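You operate a simulated robot arm through the tools that you are given. There is no shell and no other tool. Be economical: measure what you need, move in short steps, check, and stop when the job is done.

The job below is to be done with a simulated two-armed robot. You get a single attempt, and the scene is never put back.

JOB
Hold the large white tub on the top of the low steel stand steady with one hand and put the black cap in it with the other.

Only the result counts: the job must be done as asked and must still hold three seconds after the hand-in. Knocking over, shifting, dropping, spilling or breaking anything else fails it. A push-on lid holds only when it is set on centred and level and pressed home; a screw cap is set on level and turned clockwise until tight.

ROBOT AND FRAMES
Two 7-joint arms with two-finger grippers on one trunk, on a base that drives. Base frame: it is fixed to the floor where the robot stands at the start and does not move with it; the origin is under the middle of the robot, x ahead of it, y to its left, z up. Readings come in m, degrees, newtons and seconds.
The left shoulder is at the start at [0.025, 0.214, 1.081], the right one opposite. With the tool pointing down near the work surface each hand reaches from about 0.1 to 0.72 m from the robot's upright axis, wherever it stands, measured 20 degrees to its own side. Payload 2.2 kg a hand.
Tool frame (each hand has its own): the origin (TCP) lies between the finger pads and is the grasp point; the fingertips stand 0.019 m ahead of it; z points along the fingers, y is the line along which they close. Largest opening 0.116 m; the body of the gripper starts 0.07 m behind the TCP.
Orientation is that of the tool frame in the base frame, as [roll, pitch, yaw] about the fixed x, y, z axes, in that order (R = Rz(yaw) Ry(pitch) Rx(roll)). With the fingers straight down and closing along the base's y, the tool's x points along the base's -x, its y along +y and its z along -z.

CONTROLS
- The arms move only by the tool move_arm. It takes "left_steps", "right_steps" or both (then of equal length, played together; a hand with none holds still); each is a list that holds one entry, the list of rows, each a list of 7 numbers: the shift along the base's x, y, z in units of 40 mm (1.0 is 40 mm), then the turn, a rotation vector about the base's x, y, z in units of 6 degrees (1.0 is 6 degrees), then the closure, from 0 (fully open) to 1 (shut). In form: [[[tx, ty, tz, wx, wy, wz, grip], ...]]. A call has 1 to 8 rows; each row shifts and turns the commanded pose from where the row before left it. A call with a number of a shift or a turn outside -1 to 1 is refused whole. A row lasts 0.2 s, in which the tool goes at most 0.05 m and 8.6 degrees; a call with a longer step from one row to the next is refused whole, and so is a gripper value outside its range. A pose out of reach is approached as far as the arm can. The call stops where the force on the tool passes 40 N (or 10 N more than at its start, if that is more) or the arm is blocked; 0.2 s more then pass. The fingers move at their own pace and stop on an object; they squeeze with about 24 N. The grip force told is the motor's: it shows also when the fingers shut on nothing. Time passes only in rows, and 0.2 s behind the last, so rows that do not move let the fingers close. The reply holds the time, the measured pose of the TCP, the force on the tool along the base axes, the opening and the grip force, in the units named above and with some noise, with the torque about the TCP (base axes, N m) and any sound that the robot's microphone picked up.
- Cameras (640 x 400 px; columns grow to the right, rows downward): "scene" is now at [0.1187, -0.0271, 1.2433]; the picture's right is [-0.33, -0.94, 0.00], its down [-0.62, 0.21, -0.76] and it looks along [0.71, -0.25, -0.65] (base axes); focal length 295 px, centre (320, 200). "left" rides on the left gripper at [0.069, 0.015, -0.096] in its tool frame; the picture's right is [-0.21, 0.98, 0.00], its down [-0.76, -0.17, -0.63] and it looks along [-0.62, -0.14, 0.77] (tool axes); focal length 251 px, centre (320, 200). "right" rides on the right gripper at [0.069, -0.015, -0.097] in its tool frame; the picture's right is [0.21, 0.98, 0.00], its down [-0.76, 0.17, -0.63] and it looks along [-0.62, 0.14, 0.77] (tool axes); focal length 251 px, centre (320, 200). There is no depth. A picture from a camera that has moved, and an enlarged one, comes with that camera's place and axes in the base frame and with its lens. The place of the scene camera against the robot may be out by one fixed shift of up to 0.012 m in any direction.
- get_image(camera): a new picture of that camera. The clock stands still meanwhile.
- slide_trunk(by): slides the trunk up (or, below 0, down) by that many m; the arms and the scene camera ride with it, the base frame stays. It gives what a move gives, with no picture.
- drive_base(legs): drives the robot by 1 to 6 legs, each [ahead, left, turn to the left] in m, m and degrees, along the robot's own axes; the way and the turn of a leg run together, so that a leg with both is an arc; at most 1.5 m and 180 degrees a leg. The arms and the cameras ride along, it lands a little off, and it stops where it bumps. It gives what a move gives.
- pan_tilt(pan, tilt): turns the head with the scene camera to pan (to the left, within 80 degrees either way) and tilt (down, from -29 to 69), counted from straight ahead of the robot. It gives what a move gives.
- zoom(camera, box): a new picture of the part [left, top, right, bottom] of that camera's present view, enlarged. The clock stands still meanwhile.
- finish_job(): hands the job in; it is judged then, once.

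Work in short steps. Places have to be worked out from the pictures, the camera data and where the tool is seen: move nearer, look again, correct. Check each grasp and each placing, and mend what went wrong. You have 120 turns and 88 pictures in all, those below and enlarged ones among them. Open the grippers and draw the arms clear of the work before you hand the job in, unless the task says otherwise; then end with one line.

The tools are called after ">>>" as a command line: name --argument value ..., lists and objects as JSON in quotes. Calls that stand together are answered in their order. move_arm: Moves the arms, as the interface text tells. Its arguments: {"type":"object","properties":{"left_steps":{"type":"array","items":{"type":"array","items":{"type":"array","items":{"type":"number"}}}},"right_steps":{"type":"array","items":{"type":"array","items":{"type":"array","items":{"type":"number"}}}}},"required":[]} The other tools are called the same way: slide_trunk (by) slides the trunk up or down; drive_base (legs) drives the base; pan_tilt (pan, tilt) turns the head that bears the scene camera; get_image (camera) takes a picture; zoom (camera, box) takes an enlarged picture of a part of a camera's view; finish_job () hands the job in.

At the start:

```text
time_s: 0.0
left_position: [0.5879, 0.168, 0.9372]
left_ee_rot: [179.8, -0.1, -180.0]
left_contact_force: [0.1, -0.8, 0.2]
left_ft_torque: [-0.02, 0.01, -0.01]
left_grip_width: 0.116
left_gripper_force: 0.0
right_position: [0.5083, -0.4142, 0.9833]
right_ee_rot: [180.0, -0.1, -179.9]
right_contact_force: [-0.1, 0.0, -0.7]
right_ft_torque: [0.0, -0.02, 0.03]
right_grip_width: 0.116
right_gripper_force: 0.1
trunk travel left (down, up): [-0.225, 0.265]
robot x, y, heading: [0.0023, 0.0033, 0.0]
head pan, tilt: [-19.1, 40.6]
```

scene: 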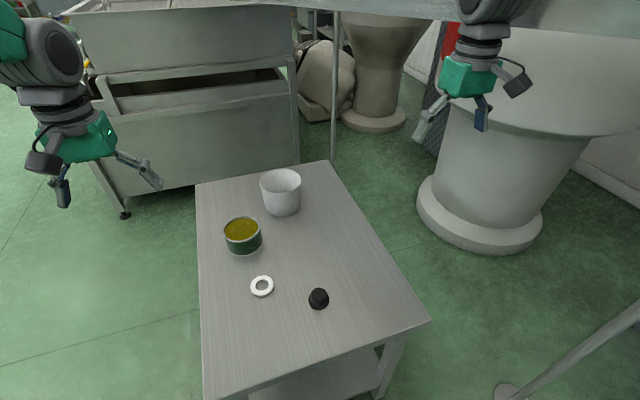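
right: 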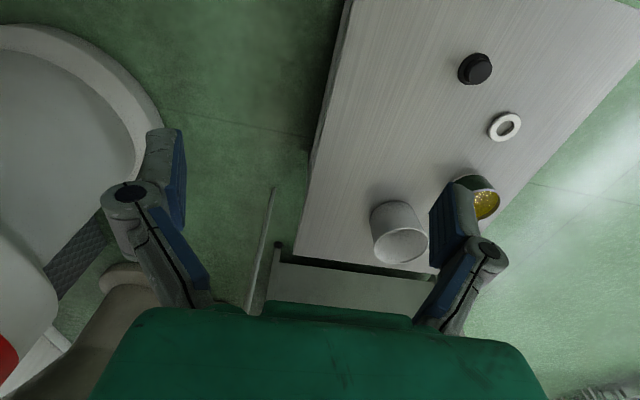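
left: 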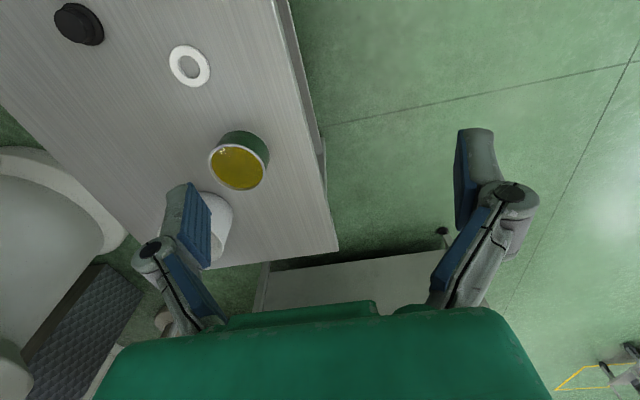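

The cap triangulates to about (0.48, -0.147, 0.61) and the tub to (0.82, -0.148) with its rim near z 0.715. That puts the tub out of reach from here, so I look at the left floor and near the base before driving.

>>> pan_tilt --pan 50 --tilt 45

>>> get_image --camera "scene"

>>> pan_tilt --pan 0 --tilt 65

>>> get_image --camera "scene"

```text
time_s: 1.4
left_position: [0.5846, 0.168, 0.9383]
left_ee_rot: [-180.0, 0.1, -179.9]
left_contact_force: [0.1, 0.6, 0.5]
left_ft_torque: [-0.04, 0.0, 0.02]
left_grip_width: 0.1159
left_gripper_force: 0.1
right_position: [0.5045, -0.4149, 0.9853]
right_ee_rot: [-180.0, 0.1, 179.9]
right_contact_force: [-1.2, -0.3, 0.1]
right_ft_torque: [0.01, 0.0, -0.01]
right_grip_width: 0.1161
right_gripper_force: 0.0
trunk travel left (down, up): [-0.225, 0.265]
robot x, y, heading: [0.0007, -0.0027, 0.1]
head pan, tilt: [50.0, 45.0]
```

```text
84 pictures are left
camera scene: at [0.0911, 0.0631, 1.2372], right [0.77, -0.64, 0.0], down [-0.46, -0.54, -0.71], along [0.45, 0.54, -0.71], focal length 295 px, centre (320, 200)
```

scene: 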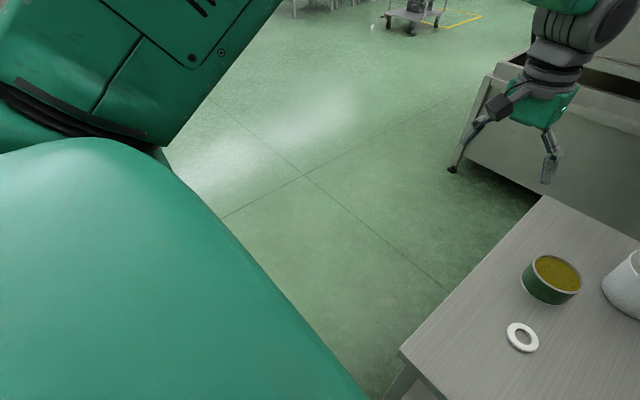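

```text
time_s: 2.6
left_position: [0.5837, 0.1673, 0.9376]
left_ee_rot: [180.0, 0.1, -180.0]
left_contact_force: [0.1, 0.0, -0.7]
left_ft_torque: [-0.02, -0.04, -0.01]
left_grip_width: 0.1158
left_gripper_force: 0.1
right_position: [0.5042, -0.4139, 0.986]
right_ee_rot: [179.9, 0.2, 180.0]
right_contact_force: [-0.3, -0.4, 0.0]
right_ft_torque: [-0.02, 0.02, -0.04]
right_grip_width: 0.1159
right_gripper_force: 0.1
trunk travel left (down, up): [-0.225, 0.265]
robot x, y, heading: [-0.001, 0.0007, -0.1]
head pan, tilt: [0.0, 65.0]
```

```text
83 pictures are left
camera scene: at [0.0993, 0.0008, 1.2121], right [0.0, -1.0, 0.0], down [-0.91, 0.0, -0.42], along [0.42, 0.0, -0.91], focal length 295 px, centre (320, 200)
```

scene: 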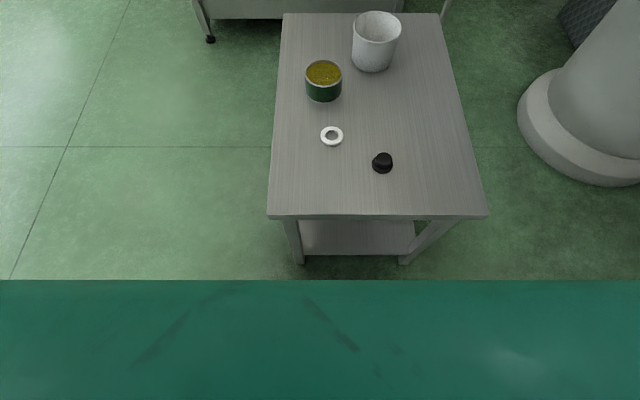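

The left side of the table is clear floor. The table spans x 0.35 to 1.04 and y -0.38 to 0.12. I drive round to its left side, facing -y, and stop a bit short to look.

>>> drive_base --legs '[[0, 0.68, 0], [0, 0, -90], [0, 0.78, 0]]'

>>> pan_tilt --pan 0 --tilt 60

>>> get_image --camera "scene"

```text
time_s: 14.0
left_position: [0.947, 0.1078, 0.9398]
left_ee_rot: [179.7, 0.1, 90.7]
left_contact_force: [-0.2, 0.1, -0.4]
left_ft_torque: [0.01, -0.04, 0.01]
left_grip_width: 0.116
left_gripper_force: 0.1
right_position: [0.363, 0.1808, 0.9844]
right_ee_rot: [179.7, 0.1, 90.9]
right_contact_force: [-0.4, -0.3, 0.7]
right_ft_torque: [0.02, -0.04, 0.01]
right_grip_width: 0.1163
right_gripper_force: 0.1
trunk travel left (down, up): [-0.225, 0.265]
robot x, y, heading: [0.7712, 0.6931, -89.3]
head pan, tilt: [0.0, 65.0]
```

```text
time_s: 14.6
left_position: [0.9489, 0.1105, 0.9412]
left_ee_rot: [-180.0, 0.2, 90.7]
left_contact_force: [0.4, 0.3, 0.5]
left_ft_torque: [0.04, -0.01, -0.04]
left_grip_width: 0.116
left_gripper_force: 0.1
right_position: [0.3649, 0.1838, 0.9866]
right_ee_rot: [179.9, 0.3, 90.8]
right_contact_force: [0.1, 1.1, 0.4]
right_ft_torque: [0.01, -0.02, -0.01]
right_grip_width: 0.116
right_gripper_force: 0.0
trunk travel left (down, up): [-0.225, 0.265]
robot x, y, heading: [0.7755, 0.6921, -89.2]
head pan, tilt: [0.0, 60.0]
```

```text
82 pictures are left
camera scene: at [0.7661, 0.5828, 1.2176], right [-1.0, -0.01, 0.0], down [-0.01, 0.87, -0.5], along [0.01, -0.5, -0.87], focal length 295 px, centre (320, 200)
```

scene: 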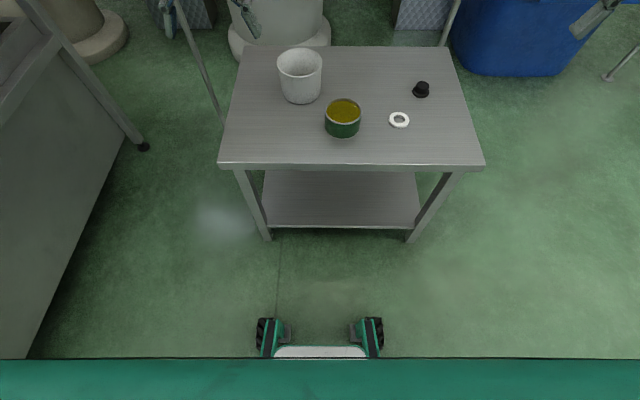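

The base front reaches about 0.27 m ahead of its axis, so an axis at y ≈ 0.45 is safe. I drive 0.235 m ahead.

>>> drive_base --legs '[[0.235, 0, 0]]'

>>> pan_tilt --pan 0 --tilt 50

>>> get_image --camera "scene"

>>> get_image --camera "left"

>>> get_image --camera "right"

```text
time_s: 16.4
left_position: [0.9502, -0.1241, 0.9397]
left_ee_rot: [179.9, 0.3, 90.8]
left_contact_force: [-0.4, 0.2, -0.3]
left_ft_torque: [-0.01, 0.02, 0.0]
left_grip_width: 0.1159
left_gripper_force: 0.1
right_position: [0.3691, -0.0514, 0.9884]
right_ee_rot: [179.8, 0.2, 90.7]
right_contact_force: [-0.6, -0.8, -0.2]
right_ft_torque: [0.02, -0.02, 0.0]
right_grip_width: 0.116
right_gripper_force: 0.0
trunk travel left (down, up): [-0.225, 0.265]
robot x, y, heading: [0.772, 0.4526, -89.2]
head pan, tilt: [0.0, 60.0]
```

```text
time_s: 17.1
left_position: [0.9527, -0.1202, 0.9429]
left_ee_rot: [179.9, 0.5, 90.8]
left_contact_force: [0.2, 0.2, 0.2]
left_ft_torque: [0.04, -0.02, 0.01]
left_grip_width: 0.1161
left_gripper_force: 0.1
right_position: [0.3689, -0.0479, 0.9887]
right_ee_rot: [-179.9, 0.6, 90.7]
right_contact_force: [-0.1, -0.8, 0.6]
right_ft_torque: [0.03, 0.03, -0.01]
right_grip_width: 0.1162
right_gripper_force: 0.0
trunk travel left (down, up): [-0.225, 0.265]
robot x, y, heading: [0.7779, 0.4601, -89.5]
head pan, tilt: [0.0, 50.0]
```

```text
81 pictures are left
camera scene: at [0.7714, 0.3378, 1.2301], right [-1.0, -0.01, 0.0], down [-0.01, 0.77, -0.64], along [0.01, -0.64, -0.77], focal length 295 px, centre (320, 200)
```

scene: 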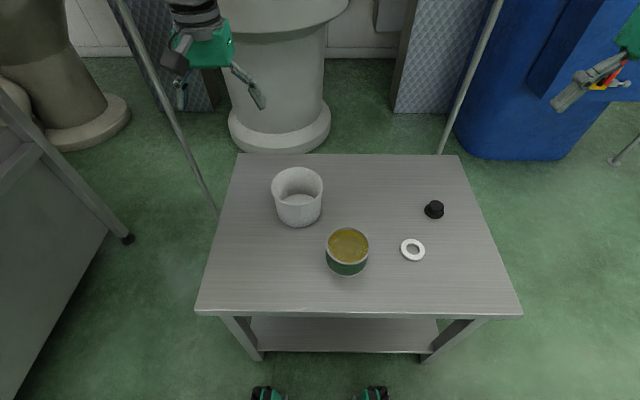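

```text
80 pictures are left
camera left: at [0.9668, -0.0499, 1.0399], right [0.98, -0.2, 0.0], down [-0.16, -0.75, 0.64], along [-0.13, -0.63, -0.77], focal length 251 px, centre (320, 200)
```

left: 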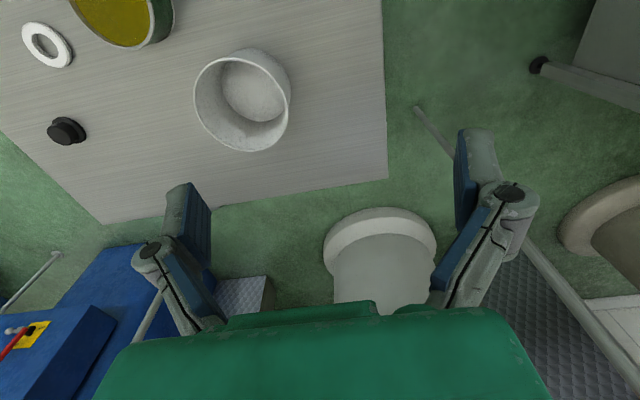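

```text
79 pictures are left
camera right: at [0.353, 0.0218, 1.0864], right [0.97, 0.23, 0.0], down [0.18, -0.75, 0.64], along [0.14, -0.62, -0.77], focal length 251 px, centre (320, 200)
```

right: 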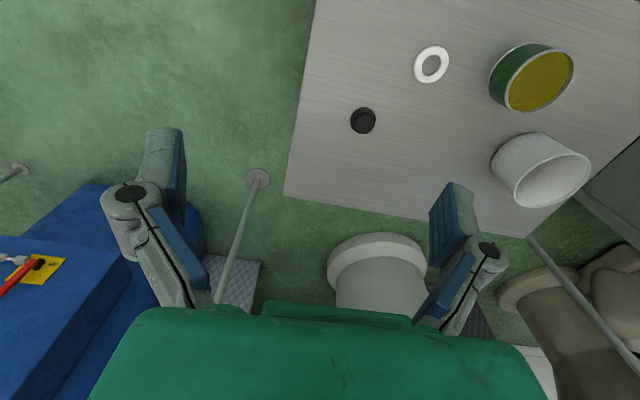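

The rim comes out at about (0.838, -0.145, 0.69) and the cap at (0.478, -0.151, 0.605). I zoom in on both to see their shapes.

>>> zoom --camera "right" --box '[320, 80, 480, 180]'

>>> zoom --camera "left" --box '[160, 30, 320, 170]'

>>> zoom --camera "scene" --box '[220, 150, 460, 300]'

```text
4.00 times, centred on (400, 130) of right
camera zoom: at [0.353, 0.0218, 1.0864], right [0.97, 0.23, 0.0], down [0.18, -0.75, 0.64], along [0.14, -0.62, -0.77], focal length 1006 px, centre (0, 480)
```

zoom: 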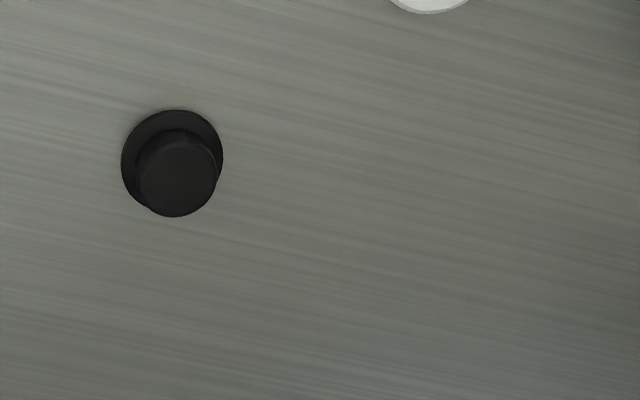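

```text
2.86 times, centred on (240, 100) of left
camera zoom: at [0.9668, -0.0499, 1.0399], right [0.98, -0.2, 0.0], down [-0.16, -0.75, 0.64], along [-0.13, -0.63, -0.77], focal length 718 px, centre (549, 486)
```

zoom: 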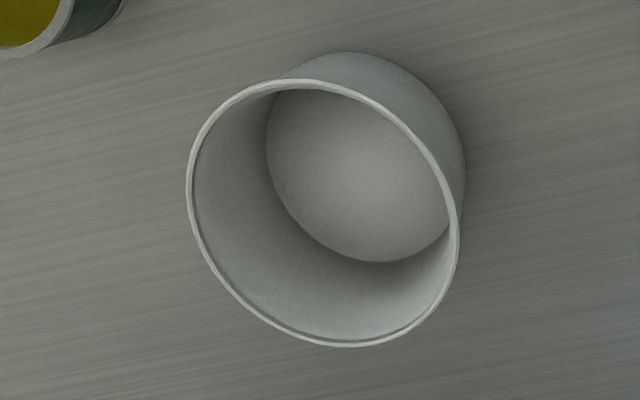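

```text
2.67 times, centred on (340, 225) of scene
camera zoom: at [0.7714, 0.3378, 1.2301], right [-1.0, -0.01, 0.0], down [-0.01, 0.77, -0.64], along [0.01, -0.64, -0.77], focal length 788 px, centre (267, 133)
```

zoom: 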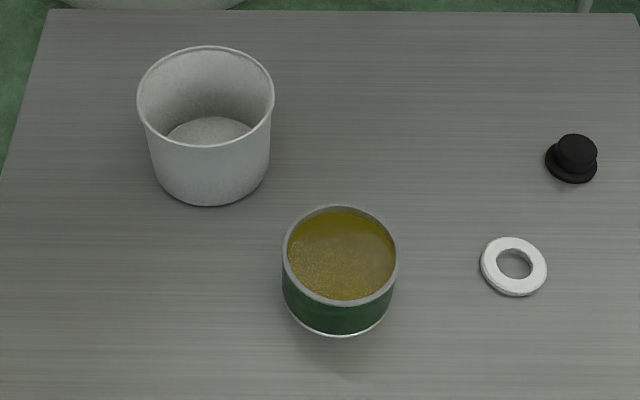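

Cap: flange about 5 cm across, knob about 4 cm, top near z 0.62. The tub is thin-walled and about 12.5 cm across. I bring the right hand above the cap. I tilt the left hand about 42° so it can pinch the tub's +x wall while its body leans back out of the way.

>>> move_arm --left_steps '[[[-0.165, 0, -0.45, -1, 0, 0, 0], [-0.165, 0, -0.45, -1, 0, 0, 0], [-0.165, 0, -0.45, -1, 0, 0, 0], [-0.165, 0, -0.45, -1, 0, 0, 0], [-0.165, 0, -0.45, -1, 0, 0, 0], [-0.165, 0, -0.45, -1, 0, 0, 0], [-0.165, 0, -0.45, -1, 0, 0, 0], [-0.165, 0, -0.4, 0, 0, 0, 0]]]' --right_steps '[[[0.34, -0.32, -0.746, 0, 0, 0, 0], [0.34, -0.32, -0.746, 0, 0, 0, 0], [0.34, -0.32, -0.746, 0, 0, 0, 0], [0.34, -0.32, -0.746, 0, 0, 0, 0], [0.34, -0.32, -0.746, 0, 0, 0, 0], [0.34, -0.32, -0.746, 0, 0, 0, 0], [0.34, -0.32, -0.746, 0, 0, 0, 0], [0.34, -0.32, -0.746, 0, 0, 0, 0]]]'

>>> get_image --camera "left"

>>> get_image --camera "right"

>>> get_image --camera "scene"

```text
time_s: 18.9
left_position: [0.907, -0.126, 0.8094]
left_ee_rot: [-177.5, 42.5, 93.9]
left_contact_force: [-0.2, 0.0, 0.4]
left_ft_torque: [0.01, 0.01, -0.02]
left_grip_width: 0.1158
left_gripper_force: 0.1
left hand out of reach, approached as far as the arm can: row 6
right_position: [0.4816, -0.1507, 0.7496]
right_ee_rot: [-179.9, 0.3, 90.8]
right_contact_force: [0.2, -0.5, 0.5]
right_ft_torque: [0.02, 0.01, -0.01]
right_grip_width: 0.1157
right_gripper_force: 0.1
trunk travel left (down, up): [-0.225, 0.265]
robot x, y, heading: [0.7736, 0.4554, -89.2]
head pan, tilt: [0.0, 50.0]
```

```text
75 pictures are left
camera left: at [0.9191, -0.0098, 0.8337], right [0.99, -0.12, 0.11], down [-0.13, -0.13, 0.98], along [-0.1, -0.98, -0.15], focal length 251 px, centre (320, 200)
```

left: 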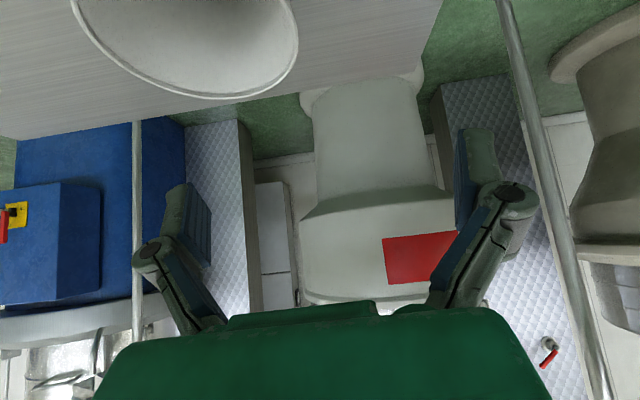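

```text
74 pictures are left
camera right: at [0.4635, -0.0817, 0.8458], right [0.97, 0.23, 0.0], down [0.18, -0.75, 0.64], along [0.14, -0.62, -0.77], focal length 251 px, centre (320, 200)
```

right: 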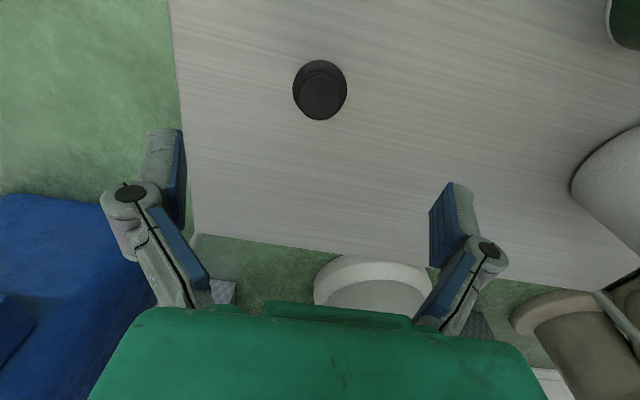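

```text
73 pictures are left
camera scene: at [0.7714, 0.3355, 1.2299], right [-1.0, -0.01, 0.0], down [-0.01, 0.77, -0.64], along [0.01, -0.64, -0.77], focal length 295 px, centre (320, 200)
```

scene: 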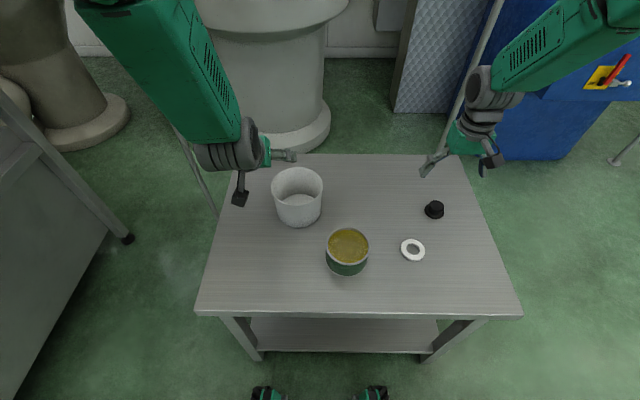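

Both hands are tracking well. The right hand is centred over the cap to within 3 mm. I lower it to z 0.65, ease the left tilt to about 30°, and place the left hand just above the tub's +x wall.

>>> move_arm --left_steps '[[[-0.04, -0.2, -0.4, 1, 0, 0, 0], [-0.04, -0.2, -0.4, 1, 0, 0, 0], [-0.04, -0.2, -0.4, 0, 0, 0, 0]]]' --right_steps '[[[-0.03, 0, -0.83, 0, 0, 0, 0], [-0.03, 0, -0.83, 0, 0, 0, 0], [-0.03, 0, -0.83, 0, 0, 0, 0]]]'

>>> get_image --camera "left"

>>> get_image --camera "right"

>>> zoom --camera "scene" --box '[180, 100, 500, 300]'

```text
time_s: 19.7
left_position: [0.897, -0.146, 0.7538]
left_ee_rot: [-179.6, 30.4, 90.9]
left_contact_force: [-0.3, -0.6, 0.4]
left_ft_torque: [0.07, -0.01, -0.05]
left_grip_width: 0.116
left_gripper_force: 0.1
right_position: [0.4766, -0.1507, 0.651]
right_ee_rot: [-179.9, 0.4, 90.7]
right_contact_force: [-0.1, -1.1, 0.2]
right_ft_torque: [0.04, 0.02, -0.01]
right_grip_width: 0.1162
right_gripper_force: 0.0
trunk travel left (down, up): [-0.225, 0.265]
robot x, y, heading: [0.777, 0.4559, -89.4]
head pan, tilt: [0.0, 50.0]
```

```text
72 pictures are left
camera left: at [0.9103, -0.0363, 0.8034], right [0.98, -0.17, 0.1], down [-0.16, -0.34, 0.93], along [-0.13, -0.93, -0.36], focal length 251 px, centre (320, 200)
```

left: 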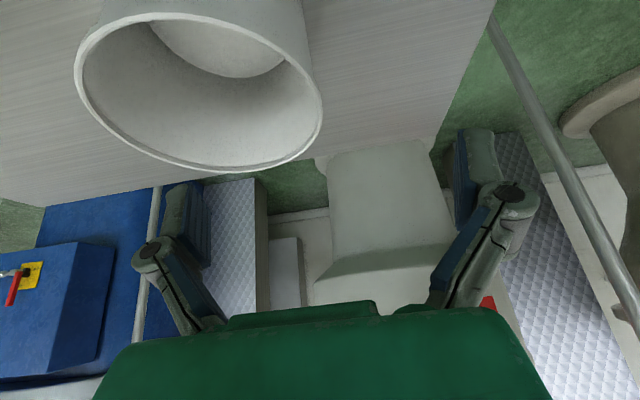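

```text
71 pictures are left
camera right: at [0.46, -0.082, 0.7474], right [0.97, 0.23, 0.0], down [0.18, -0.75, 0.64], along [0.14, -0.62, -0.77], focal length 251 px, centre (320, 200)
```

right: 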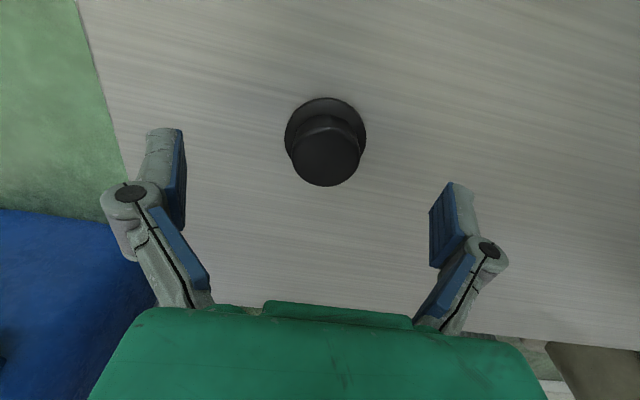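

```text
2.00 times, centred on (340, 200) of scene
camera zoom: at [0.771, 0.3351, 1.2298], right [-1.0, -0.01, 0.0], down [-0.01, 0.77, -0.64], along [0.01, -0.64, -0.77], focal length 591 px, centre (280, 200)
```

zoom: 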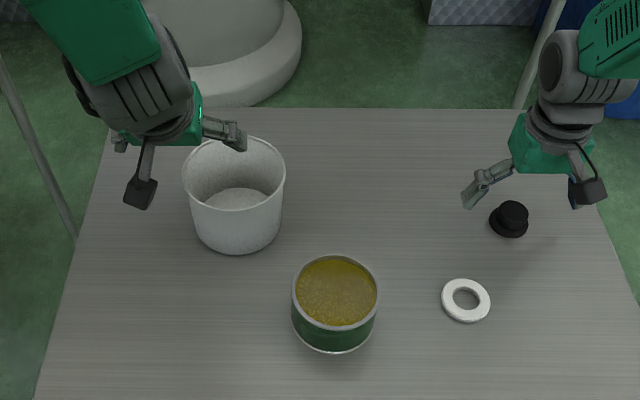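

Refined positions: cap (0.478, -0.150, top 0.622), tub centre (0.836, -0.157) with radius about 0.064. I lower the left hand until the wall sits between its fingers, and the right hand to z 0.625 around the knob.

>>> move_arm --left_steps '[[[0.01, -0.04, -0.63, 0, 0, 0, 0], [0.01, -0.04, -0.63, 0, 0, 0, 0], [0.01, -0.04, -0.63, 0, 0, 0, 0]]]' --right_steps '[[[0.01, 0, -0.25, 0, 0, 0, 0], [0.01, 0, -0.25, 0, 0, 0, 0], [0.01, 0, -0.15, 0, 0, 0, 0]]]'

>>> get_image --camera "left"

>>> get_image --camera "right"

>>> zoom --camera "scene" --box '[180, 100, 500, 300]'

```text
time_s: 20.5
left_position: [0.8946, -0.1499, 0.681]
left_ee_rot: [-179.6, 30.4, 90.7]
left_contact_force: [-0.3, 0.4, 0.2]
left_ft_torque: [0.02, 0.01, -0.01]
left_grip_width: 0.116
left_gripper_force: 0.0
right_position: [0.4779, -0.1515, 0.6247]
right_ee_rot: [180.0, 0.4, 90.6]
right_contact_force: [0.6, 0.3, -0.1]
right_ft_torque: [0.04, 0.01, 0.0]
right_grip_width: 0.1158
right_gripper_force: 0.0
trunk travel left (down, up): [-0.225, 0.265]
robot x, y, heading: [0.7782, 0.458, -89.2]
head pan, tilt: [0.0, 50.0]
```

```text
69 pictures are left
camera left: at [0.9094, -0.0409, 0.7291], right [0.98, -0.18, 0.1], down [-0.16, -0.33, 0.93], along [-0.13, -0.93, -0.35], focal length 251 px, centre (320, 200)
```

left: 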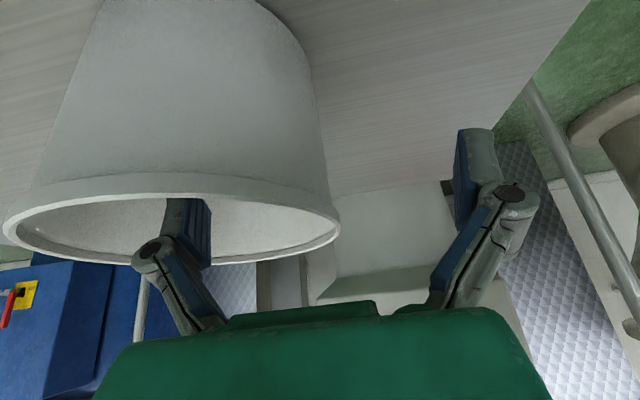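

```text
68 pictures are left
camera right: at [0.4612, -0.0814, 0.7216], right [0.97, 0.23, 0.0], down [0.18, -0.75, 0.64], along [0.14, -0.62, -0.77], focal length 251 px, centre (320, 200)
```

right: 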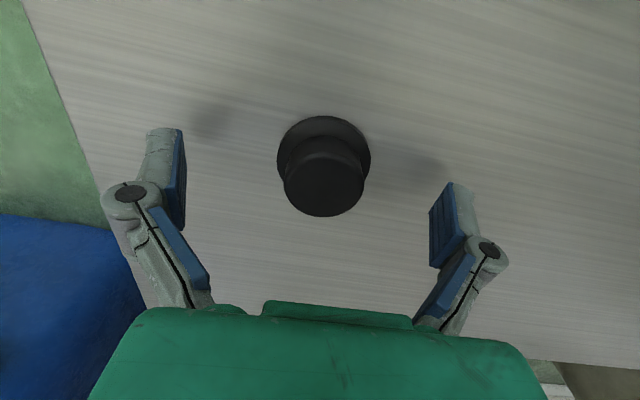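

```text
2.00 times, centred on (340, 200) of scene
camera zoom: at [0.7716, 0.3357, 1.2299], right [-1.0, -0.01, 0.0], down [-0.01, 0.77, -0.64], along [0.01, -0.64, -0.77], focal length 591 px, centre (280, 200)
```

zoom: 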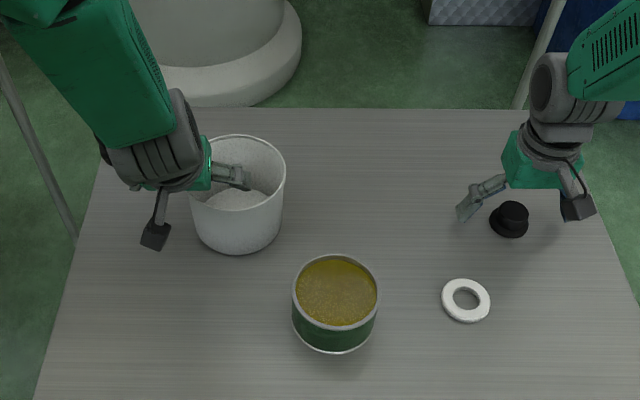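

The inner finger is inside the tub and the wall lies between the fingers, about 5 mm towards +x. I nudge the left hand and close both grippers.

>>> move_arm --left_steps '[[[0.15, 0, -0.12, 0, 0, 0, 0], [0, 0, 0, 0, 0, 0, 0.5], [0, 0, 0, 0, 0, 0, 0.8], [0, 0, 0, 0, 0, 0, 1], [0, 0, 0, 0, 0, 0, 1], [0, 0, 0, 0, 0, 0, 1]]]' --right_steps '[[[0, 0, 0, 0, 0, 0, 0.3], [0, 0, 0, 0, 0, 0, 0.55], [0, 0, 0, 0, 0, 0, 0.8], [0, 0, 0, 0, 0, 0, 1], [0, 0, 0, 0, 0, 0, 1], [0, 0, 0, 0, 0, 0, 1]]]'

>>> get_image --camera "left"

>>> get_image --camera "right"

>>> zoom --camera "scene" --box '[180, 100, 500, 300]'

```text
time_s: 21.9
left_position: [0.9025, -0.1478, 0.6761]
left_ee_rot: [-179.5, 30.7, 90.7]
left_contact_force: [-1.1, -0.2, -1.1]
left_ft_torque: [0.04, -0.1, -0.02]
left_grip_width: 0.0059
left_gripper_force: 24.4
right_position: [0.4775, -0.1509, 0.6271]
right_ee_rot: [-179.8, 0.7, 90.6]
right_contact_force: [-1.3, -2.1, 17.0]
right_ft_torque: [0.04, -0.06, -0.01]
right_grip_width: 0.0381
right_gripper_force: 23.6
trunk travel left (down, up): [-0.225, 0.265]
robot x, y, heading: [0.7773, 0.4579, -89.3]
head pan, tilt: [0.0, 50.0]
```

```text
66 pictures are left
camera left: at [0.9161, -0.0394, 0.7256], right [0.98, -0.18, 0.1], down [-0.16, -0.33, 0.93], along [-0.13, -0.93, -0.35], focal length 251 px, centre (320, 200)
```

left: 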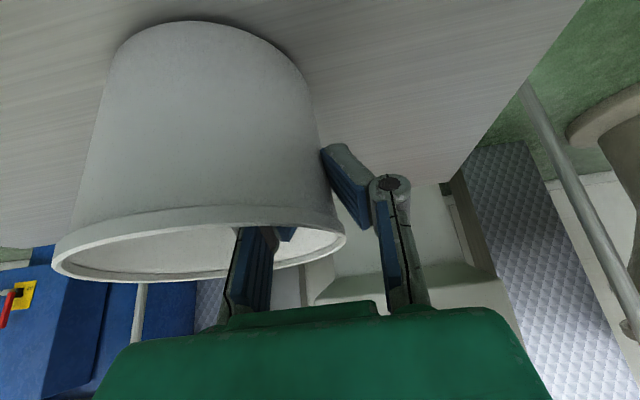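

```text
65 pictures are left
camera right: at [0.4616, -0.081, 0.7241], right [0.97, 0.23, 0.0], down [0.18, -0.75, 0.64], along [0.14, -0.62, -0.77], focal length 251 px, centre (320, 200)
```

right: 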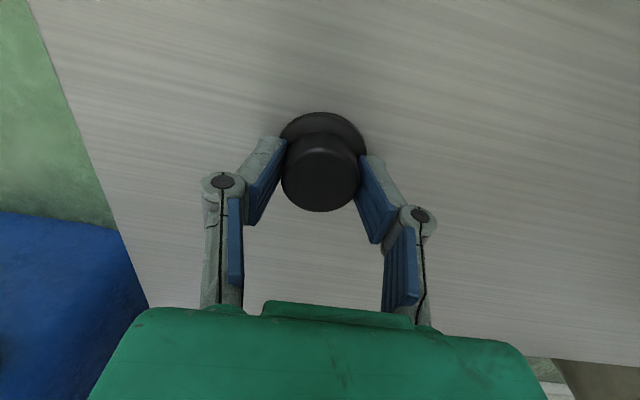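

```text
2.00 times, centred on (340, 200) of scene
camera zoom: at [0.7731, 0.3391, 1.2305], right [-1.0, -0.01, 0.0], down [-0.01, 0.77, -0.64], along [0.01, -0.64, -0.77], focal length 591 px, centre (280, 200)
```

zoom: 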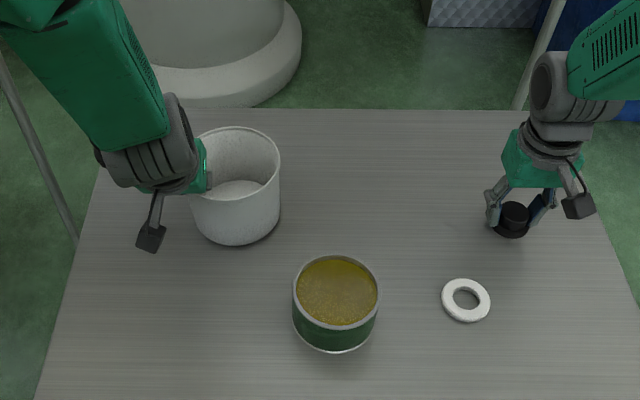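

The tub wall is pinched (24 N) and the cap's knob is held at 38 mm. I lift the cap to z about 0.82.

>>> move_arm --right_steps '[[[0, 0, 0.3, 0, 0, 0, 1], [0, 0, 0.9, 0, 0, 0, 1], [0, 0, 0.9, 0, 0, 0, 1], [0, 0, 0.9, 0, 0, 0, 1], [0, 0, 0.9, 0, 0, 0, 1], [0, 0, 0.9, 0, 0, 0, 1], [0.5, 0, 0, 0, 0, 0, 1], [0.85, 0, 0, 0, 0, 0, 1]]]'

>>> get_image --camera "right"

```text
time_s: 23.7
left_position: [0.902, -0.1486, 0.6761]
left_ee_rot: [-179.5, 30.5, 90.8]
left_contact_force: [-1.6, 2.3, 6.6]
left_ft_torque: [-0.02, 0.11, -0.05]
left_grip_width: 0.0061
left_gripper_force: 24.0
right_position: [0.5337, -0.1494, 0.8183]
right_ee_rot: [-179.8, 0.5, 90.7]
right_contact_force: [0.3, -0.6, -1.0]
right_ft_torque: [-0.02, 0.03, -0.01]
right_grip_width: 0.0383
right_gripper_force: 23.6
trunk travel left (down, up): [-0.225, 0.265]
robot x, y, heading: [0.7763, 0.4552, -89.4]
head pan, tilt: [0.0, 50.0]
```

```text
63 pictures are left
camera right: at [0.5167, -0.0789, 0.9157], right [0.97, 0.23, 0.0], down [0.18, -0.75, 0.64], along [0.14, -0.62, -0.77], focal length 251 px, centre (320, 200)
```

right: 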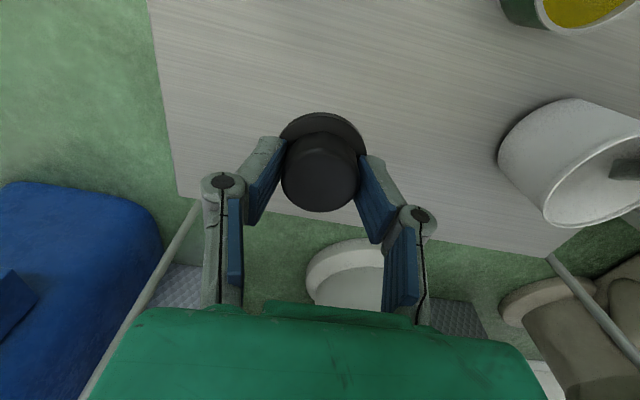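

The cap is held firmly. I carry it towards the tub and stop just short, at x about 0.76.

>>> move_arm --right_steps '[[[0.8, -0.04, 0, 0, 0, 0, 1], [0.8, -0.04, 0, 0, 0, 0, 1], [0.8, -0.04, 0, 0, 0, 0, 1], [0.8, -0.04, 0, 0, 0, 0, 1], [0.8, -0.04, 0, 0, 0, 0, 1], [0.8, -0.04, 0, 0, 0, 0, 1], [0.8, -0.04, 0, 0, 0, 0, 1]]]'

>>> get_image --camera "right"

>>> get_image --camera "scene"

```text
time_s: 25.3
left_position: [0.9024, -0.1498, 0.6761]
left_ee_rot: [-179.4, 30.6, 90.8]
left_contact_force: [-0.8, 0.0, 4.7]
left_ft_torque: [-0.11, 0.14, -0.05]
left_grip_width: 0.006
left_gripper_force: 23.6
right_position: [0.7579, -0.1611, 0.8185]
right_ee_rot: [180.0, 0.5, 90.7]
right_contact_force: [0.5, -0.1, 0.2]
right_ft_torque: [0.01, 0.01, 0.01]
right_grip_width: 0.0381
right_gripper_force: 24.3
trunk travel left (down, up): [-0.225, 0.265]
robot x, y, heading: [0.775, 0.4575, -89.3]
head pan, tilt: [0.0, 50.0]
```

```text
62 pictures are left
camera right: at [0.7417, -0.0918, 0.9152], right [0.97, 0.23, 0.0], down [0.18, -0.75, 0.64], along [0.14, -0.62, -0.77], focal length 251 px, centre (320, 200)
```

right: 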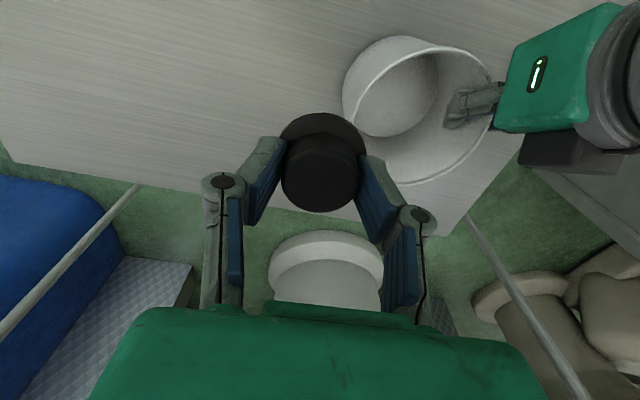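

```text
61 pictures are left
camera scene: at [0.7744, 0.3376, 1.2302], right [-1.0, -0.01, 0.0], down [-0.01, 0.77, -0.64], along [0.01, -0.64, -0.77], focal length 295 px, centre (320, 200)
```

scene: 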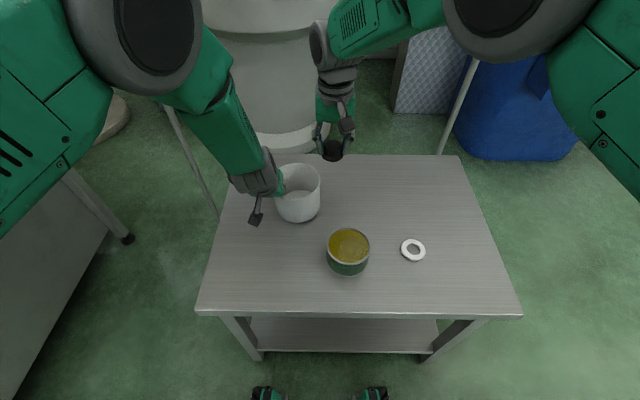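

The rim centre now reads about (0.846, -0.157). I move over the opening, at x about 0.828, to keep clear of the holding hand, then check.

>>> move_arm --right_steps '[[[0.6, 0, 0, 0, 0, 0, 1], [0.6, 0, 0, 0, 0, 0, 1], [0.55, 0, 0, 0, 0, 0, 1], [0, 0, -0.7, 0, 0, 0, 1]]]'

>>> get_image --camera "right"

>>> zoom --camera "scene" --box '[200, 80, 440, 230]'

>>> get_image --camera "left"

```text
time_s: 26.3
left_position: [0.9015, -0.1502, 0.6758]
left_ee_rot: [-179.5, 30.6, 90.7]
left_contact_force: [0.6, -0.3, 4.9]
left_ft_torque: [-0.1, -0.01, -0.01]
left_grip_width: 0.0059
left_gripper_force: 24.1
right_position: [0.827, -0.1628, 0.7894]
right_ee_rot: [-179.9, 0.5, 90.7]
right_contact_force: [0.0, -0.3, -0.6]
right_ft_torque: [-0.06, 0.01, 0.02]
right_grip_width: 0.0385
right_gripper_force: 24.5
trunk travel left (down, up): [-0.225, 0.265]
robot x, y, heading: [0.7741, 0.4598, -89.3]
head pan, tilt: [0.0, 50.0]
```

```text
60 pictures are left
camera right: at [0.8106, -0.093, 0.887], right [0.97, 0.23, 0.0], down [0.18, -0.75, 0.64], along [0.14, -0.62, -0.77], focal length 251 px, centre (320, 200)
```

right: 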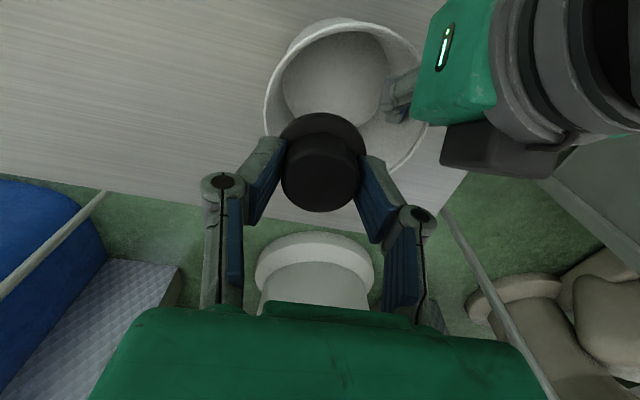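

```text
2.67 times, centred on (320, 155) of scene
camera zoom: at [0.7739, 0.3376, 1.2302], right [-1.0, -0.01, 0.0], down [-0.01, 0.77, -0.64], along [0.01, -0.64, -0.77], focal length 788 px, centre (320, 320)
```

zoom: 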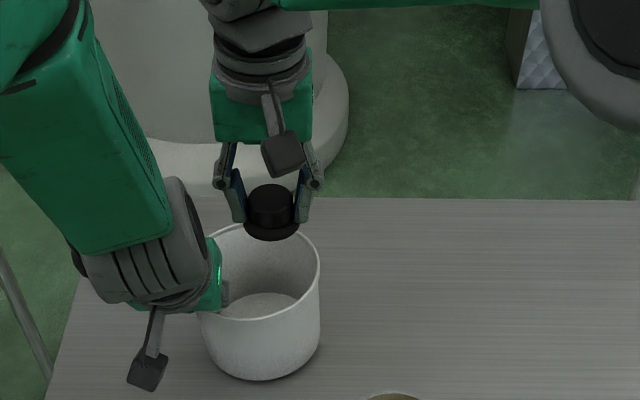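

```text
58 pictures are left
camera left: at [0.9166, -0.04, 0.7252], right [0.98, -0.18, 0.1], down [-0.16, -0.33, 0.93], along [-0.13, -0.93, -0.35], focal length 251 px, centre (320, 200)
```

left: 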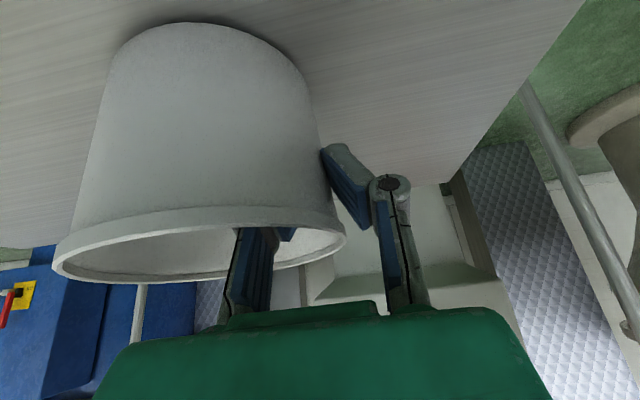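

The cap is within the opening with about 15 mm of margin. I lower it into the mouth of the tub.

>>> move_arm --right_steps '[[[0.05, 0.08, -0.7, 0, 0, 0, 1], [0, 0, -0.7, 0, 0, 0, 1], [0, 0, -0.5, 0, 0, 0, 1], [0, 0, -0.3, 0, 0, 0, 1]]]'

>>> get_image --camera "right"

>>> zoom --camera "scene" --box '[200, 80, 440, 230]'

```text
time_s: 27.3
left_position: [0.9009, -0.1488, 0.6757]
left_ee_rot: [-179.6, 30.5, 90.6]
left_contact_force: [-3.7, 0.6, 5.9]
left_ft_torque: [-0.18, -0.12, -0.13]
left_grip_width: 0.0061
left_gripper_force: 23.9
right_position: [0.8285, -0.1583, 0.7021]
right_ee_rot: [-179.9, 0.5, 90.7]
right_contact_force: [2.7, -1.3, -0.1]
right_ft_torque: [-0.03, 0.04, 0.03]
right_grip_width: 0.0382
right_gripper_force: 23.5
trunk travel left (down, up): [-0.225, 0.265]
robot x, y, heading: [0.7728, 0.4546, -89.3]
head pan, tilt: [0.0, 50.0]
```

```text
57 pictures are left
camera right: at [0.8122, -0.0888, 0.7982], right [0.97, 0.23, 0.0], down [0.18, -0.75, 0.64], along [0.14, -0.62, -0.77], focal length 251 px, centre (320, 200)
```

right: 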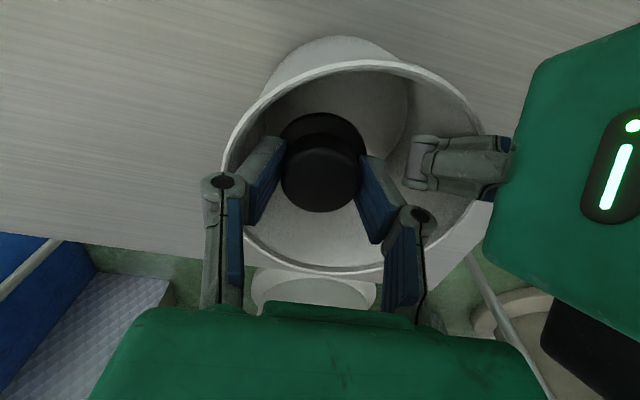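

```text
2.67 times, centred on (320, 155) of scene
camera zoom: at [0.7735, 0.3377, 1.2302], right [-1.0, -0.01, 0.0], down [-0.01, 0.77, -0.64], along [0.01, -0.64, -0.77], focal length 788 px, centre (320, 320)
```

zoom: 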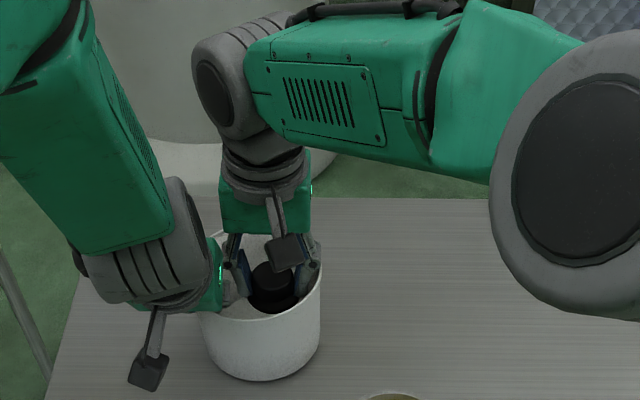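

There is a light sideways force of about 3 N, probably a finger knuckle brushing the rim. I raise 16 mm and shift 3 mm towards +x so the knuckles clear, then look.

>>> move_arm --right_steps '[[[0.08, 0, 0.4, 0, 0, 0, 1], [0, 0, 0, 0, 0, 0, 1]]]'

>>> get_image --camera "right"

```text
time_s: 27.9
left_position: [0.9023, -0.1491, 0.6761]
left_ee_rot: [-179.5, 30.6, 90.8]
left_contact_force: [0.1, 1.0, 5.9]
left_ft_torque: [-0.06, 0.01, -0.02]
left_grip_width: 0.0061
left_gripper_force: 24.2
right_position: [0.8305, -0.158, 0.7172]
right_ee_rot: [-180.0, 0.4, 90.7]
right_contact_force: [-1.1, 0.3, 0.3]
right_ft_torque: [0.02, 0.0, -0.02]
right_grip_width: 0.0383
right_gripper_force: 23.8
trunk travel left (down, up): [-0.225, 0.265]
robot x, y, heading: [0.7732, 0.4516, -89.3]
head pan, tilt: [0.0, 50.0]
```

```text
55 pictures are left
camera right: at [0.8145, -0.0882, 0.8143], right [0.97, 0.23, 0.0], down [0.18, -0.75, 0.64], along [0.14, -0.62, -0.77], focal length 251 px, centre (320, 200)
```

right: 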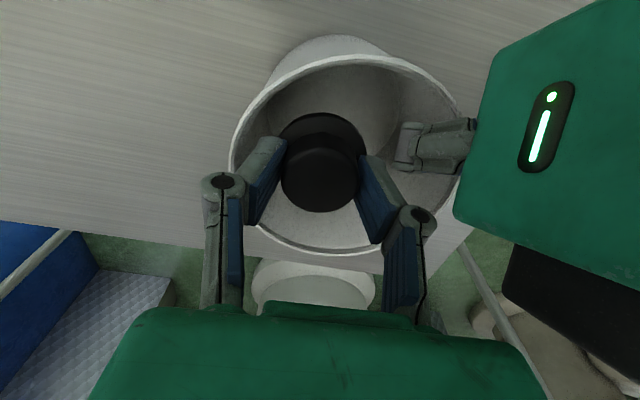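

The force is gone and the cap sits inside the rim. I open partly to drop it in.

>>> move_arm --right_steps '[[[0, 0, 0, 0, 0, 0, 0.52], [0, 0, 0, 0, 0, 0, 0.52], [0, 0, 0, 0, 0, 0, 0.52]]]'

>>> get_image --camera "right"

```text
time_s: 28.7
left_position: [0.901, -0.1482, 0.6758]
left_ee_rot: [-179.5, 30.5, 90.8]
left_contact_force: [-5.6, 0.4, 5.6]
left_ft_torque: [-0.05, 0.13, -0.08]
left_grip_width: 0.0058
left_gripper_force: 23.7
right_position: [0.8307, -0.1571, 0.717]
right_ee_rot: [-180.0, 0.3, 90.7]
right_contact_force: [2.9, -0.2, -1.2]
right_ft_torque: [0.01, -0.06, -0.03]
right_grip_width: 0.0545
right_gripper_force: 0.1
trunk travel left (down, up): [-0.225, 0.265]
robot x, y, heading: [0.7772, 0.4577, -89.2]
head pan, tilt: [0.0, 50.0]
```

```text
54 pictures are left
camera right: at [0.8148, -0.0883, 0.8144], right [0.97, 0.23, 0.0], down [0.18, -0.75, 0.64], along [0.14, -0.62, -0.77], focal length 251 px, centre (320, 200)
```

right: 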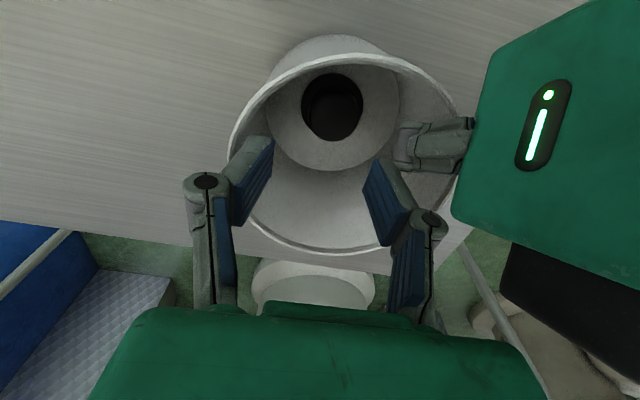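

The cap lies on the tub floor. I raise the right hand straight up and draw it away to its own side, with the left still holding.

>>> move_arm --right_steps '[[[0.05, 0, 0.3, 0, 0, 0, 0.6], [0, 0, 0.8, 0, 0, 0, 0.6], [0, 0, 0.9, 0, 0, 0, 0.6], [0, 0, 0.9, 0, 0, 0, 0.6], [0, 0, 0.9, 0, 0, 0, 0.6], [-0.9, 0, 0.3, 0, 0, 0, 0.5], [-0.9, 0, 0, 0, 0, 0, 0.3], [-0.9, 0, 0, 0, 0, 0, 0]]]'

>>> move_arm --right_steps '[[[-0.9, 0, 0, 0, 0, 0, 0], [-0.9, 0, 0, 0, 0, 0, 0], [-0.9, 0, 0, 0, 0, 0, 0], [-0.9, 0, 0, 0, 0, 0, 0]]]'

>>> get_image --camera "scene"

>>> get_image --camera "left"

```text
time_s: 30.5
left_position: [0.9012, -0.1487, 0.6767]
left_ee_rot: [-179.6, 30.6, 90.9]
left_contact_force: [1.3, 0.2, 5.5]
left_ft_torque: [-0.13, -0.16, 0.01]
left_grip_width: 0.0059
left_gripper_force: 24.2
right_position: [0.7231, -0.1567, 0.882]
right_ee_rot: [180.0, 0.5, 90.6]
right_contact_force: [0.1, 0.3, 0.1]
right_ft_torque: [-0.05, -0.03, 0.01]
right_grip_width: 0.1158
right_gripper_force: 0.0
trunk travel left (down, up): [-0.225, 0.265]
robot x, y, heading: [0.7793, 0.4577, -89.0]
head pan, tilt: [0.0, 50.0]
```

```text
time_s: 31.5
left_position: [0.9012, -0.1503, 0.6759]
left_ee_rot: [-179.7, 30.5, 90.7]
left_contact_force: [0.4, 0.1, 3.4]
left_ft_torque: [-0.04, -0.16, 0.03]
left_grip_width: 0.0059
left_gripper_force: 23.5
right_position: [0.5775, -0.1582, 0.8795]
right_ee_rot: [179.9, 0.4, 90.7]
right_contact_force: [0.1, -1.3, -0.1]
right_ft_torque: [-0.01, 0.03, 0.01]
right_grip_width: 0.1161
right_gripper_force: 0.1
trunk travel left (down, up): [-0.225, 0.265]
robot x, y, heading: [0.7752, 0.4571, -89.0]
head pan, tilt: [0.0, 50.0]
```

```text
53 pictures are left
camera scene: at [0.7708, 0.3373, 1.2301], right [-1.0, -0.01, 0.0], down [-0.01, 0.77, -0.64], along [0.01, -0.64, -0.77], focal length 295 px, centre (320, 200)
```

scene: 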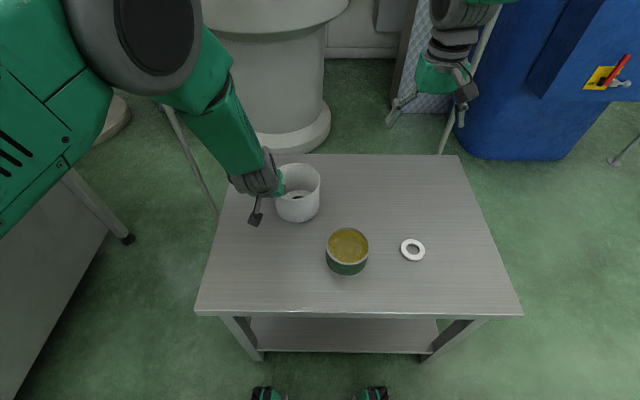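

```text
52 pictures are left
camera left: at [0.915, -0.04, 0.7252], right [0.98, -0.18, 0.1], down [-0.16, -0.33, 0.93], along [-0.13, -0.93, -0.35], focal length 251 px, centre (320, 200)
```

left: 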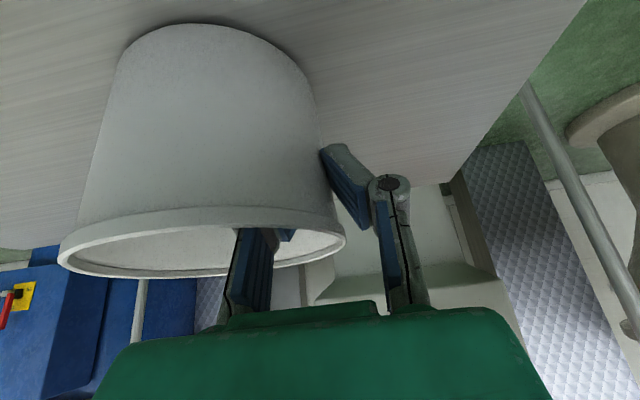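

The tub stands level with the cap inside. I open the left hand slowly and then lift it straight up.

>>> move_arm --left_steps '[[[0, 0, 0, 0, 0, 0, 0.8], [0, 0, 0, 0, 0, 0, 0.55], [0, 0, 0, 0, 0, 0, 0.4], [0, 0, 0, 0, 0, 0, 0.4]]]'

>>> get_image --camera "left"

```text
time_s: 32.5
left_position: [0.9012, -0.1496, 0.676]
left_ee_rot: [-179.6, 30.5, 90.7]
left_contact_force: [-0.4, -0.1, 0.3]
left_ft_torque: [-0.01, 0.01, -0.01]
left_grip_width: 0.0696
left_gripper_force: 0.1
right_position: [0.5793, -0.1578, 0.8817]
right_ee_rot: [179.9, 0.4, 90.7]
right_contact_force: [-0.5, 0.3, 0.3]
right_ft_torque: [-0.01, -0.03, 0.02]
right_grip_width: 0.1163
right_gripper_force: 0.1
trunk travel left (down, up): [-0.225, 0.265]
robot x, y, heading: [0.7765, 0.4533, -89.2]
head pan, tilt: [0.0, 50.0]
```

```text
51 pictures are left
camera left: at [0.9156, -0.0402, 0.7251], right [0.98, -0.18, 0.1], down [-0.16, -0.33, 0.93], along [-0.13, -0.93, -0.35], focal length 251 px, centre (320, 200)
```

left: 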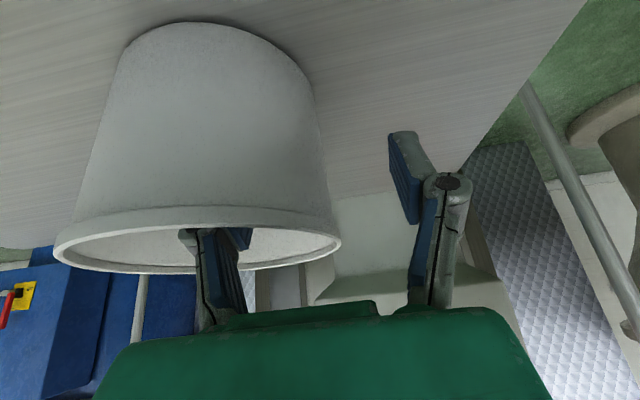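

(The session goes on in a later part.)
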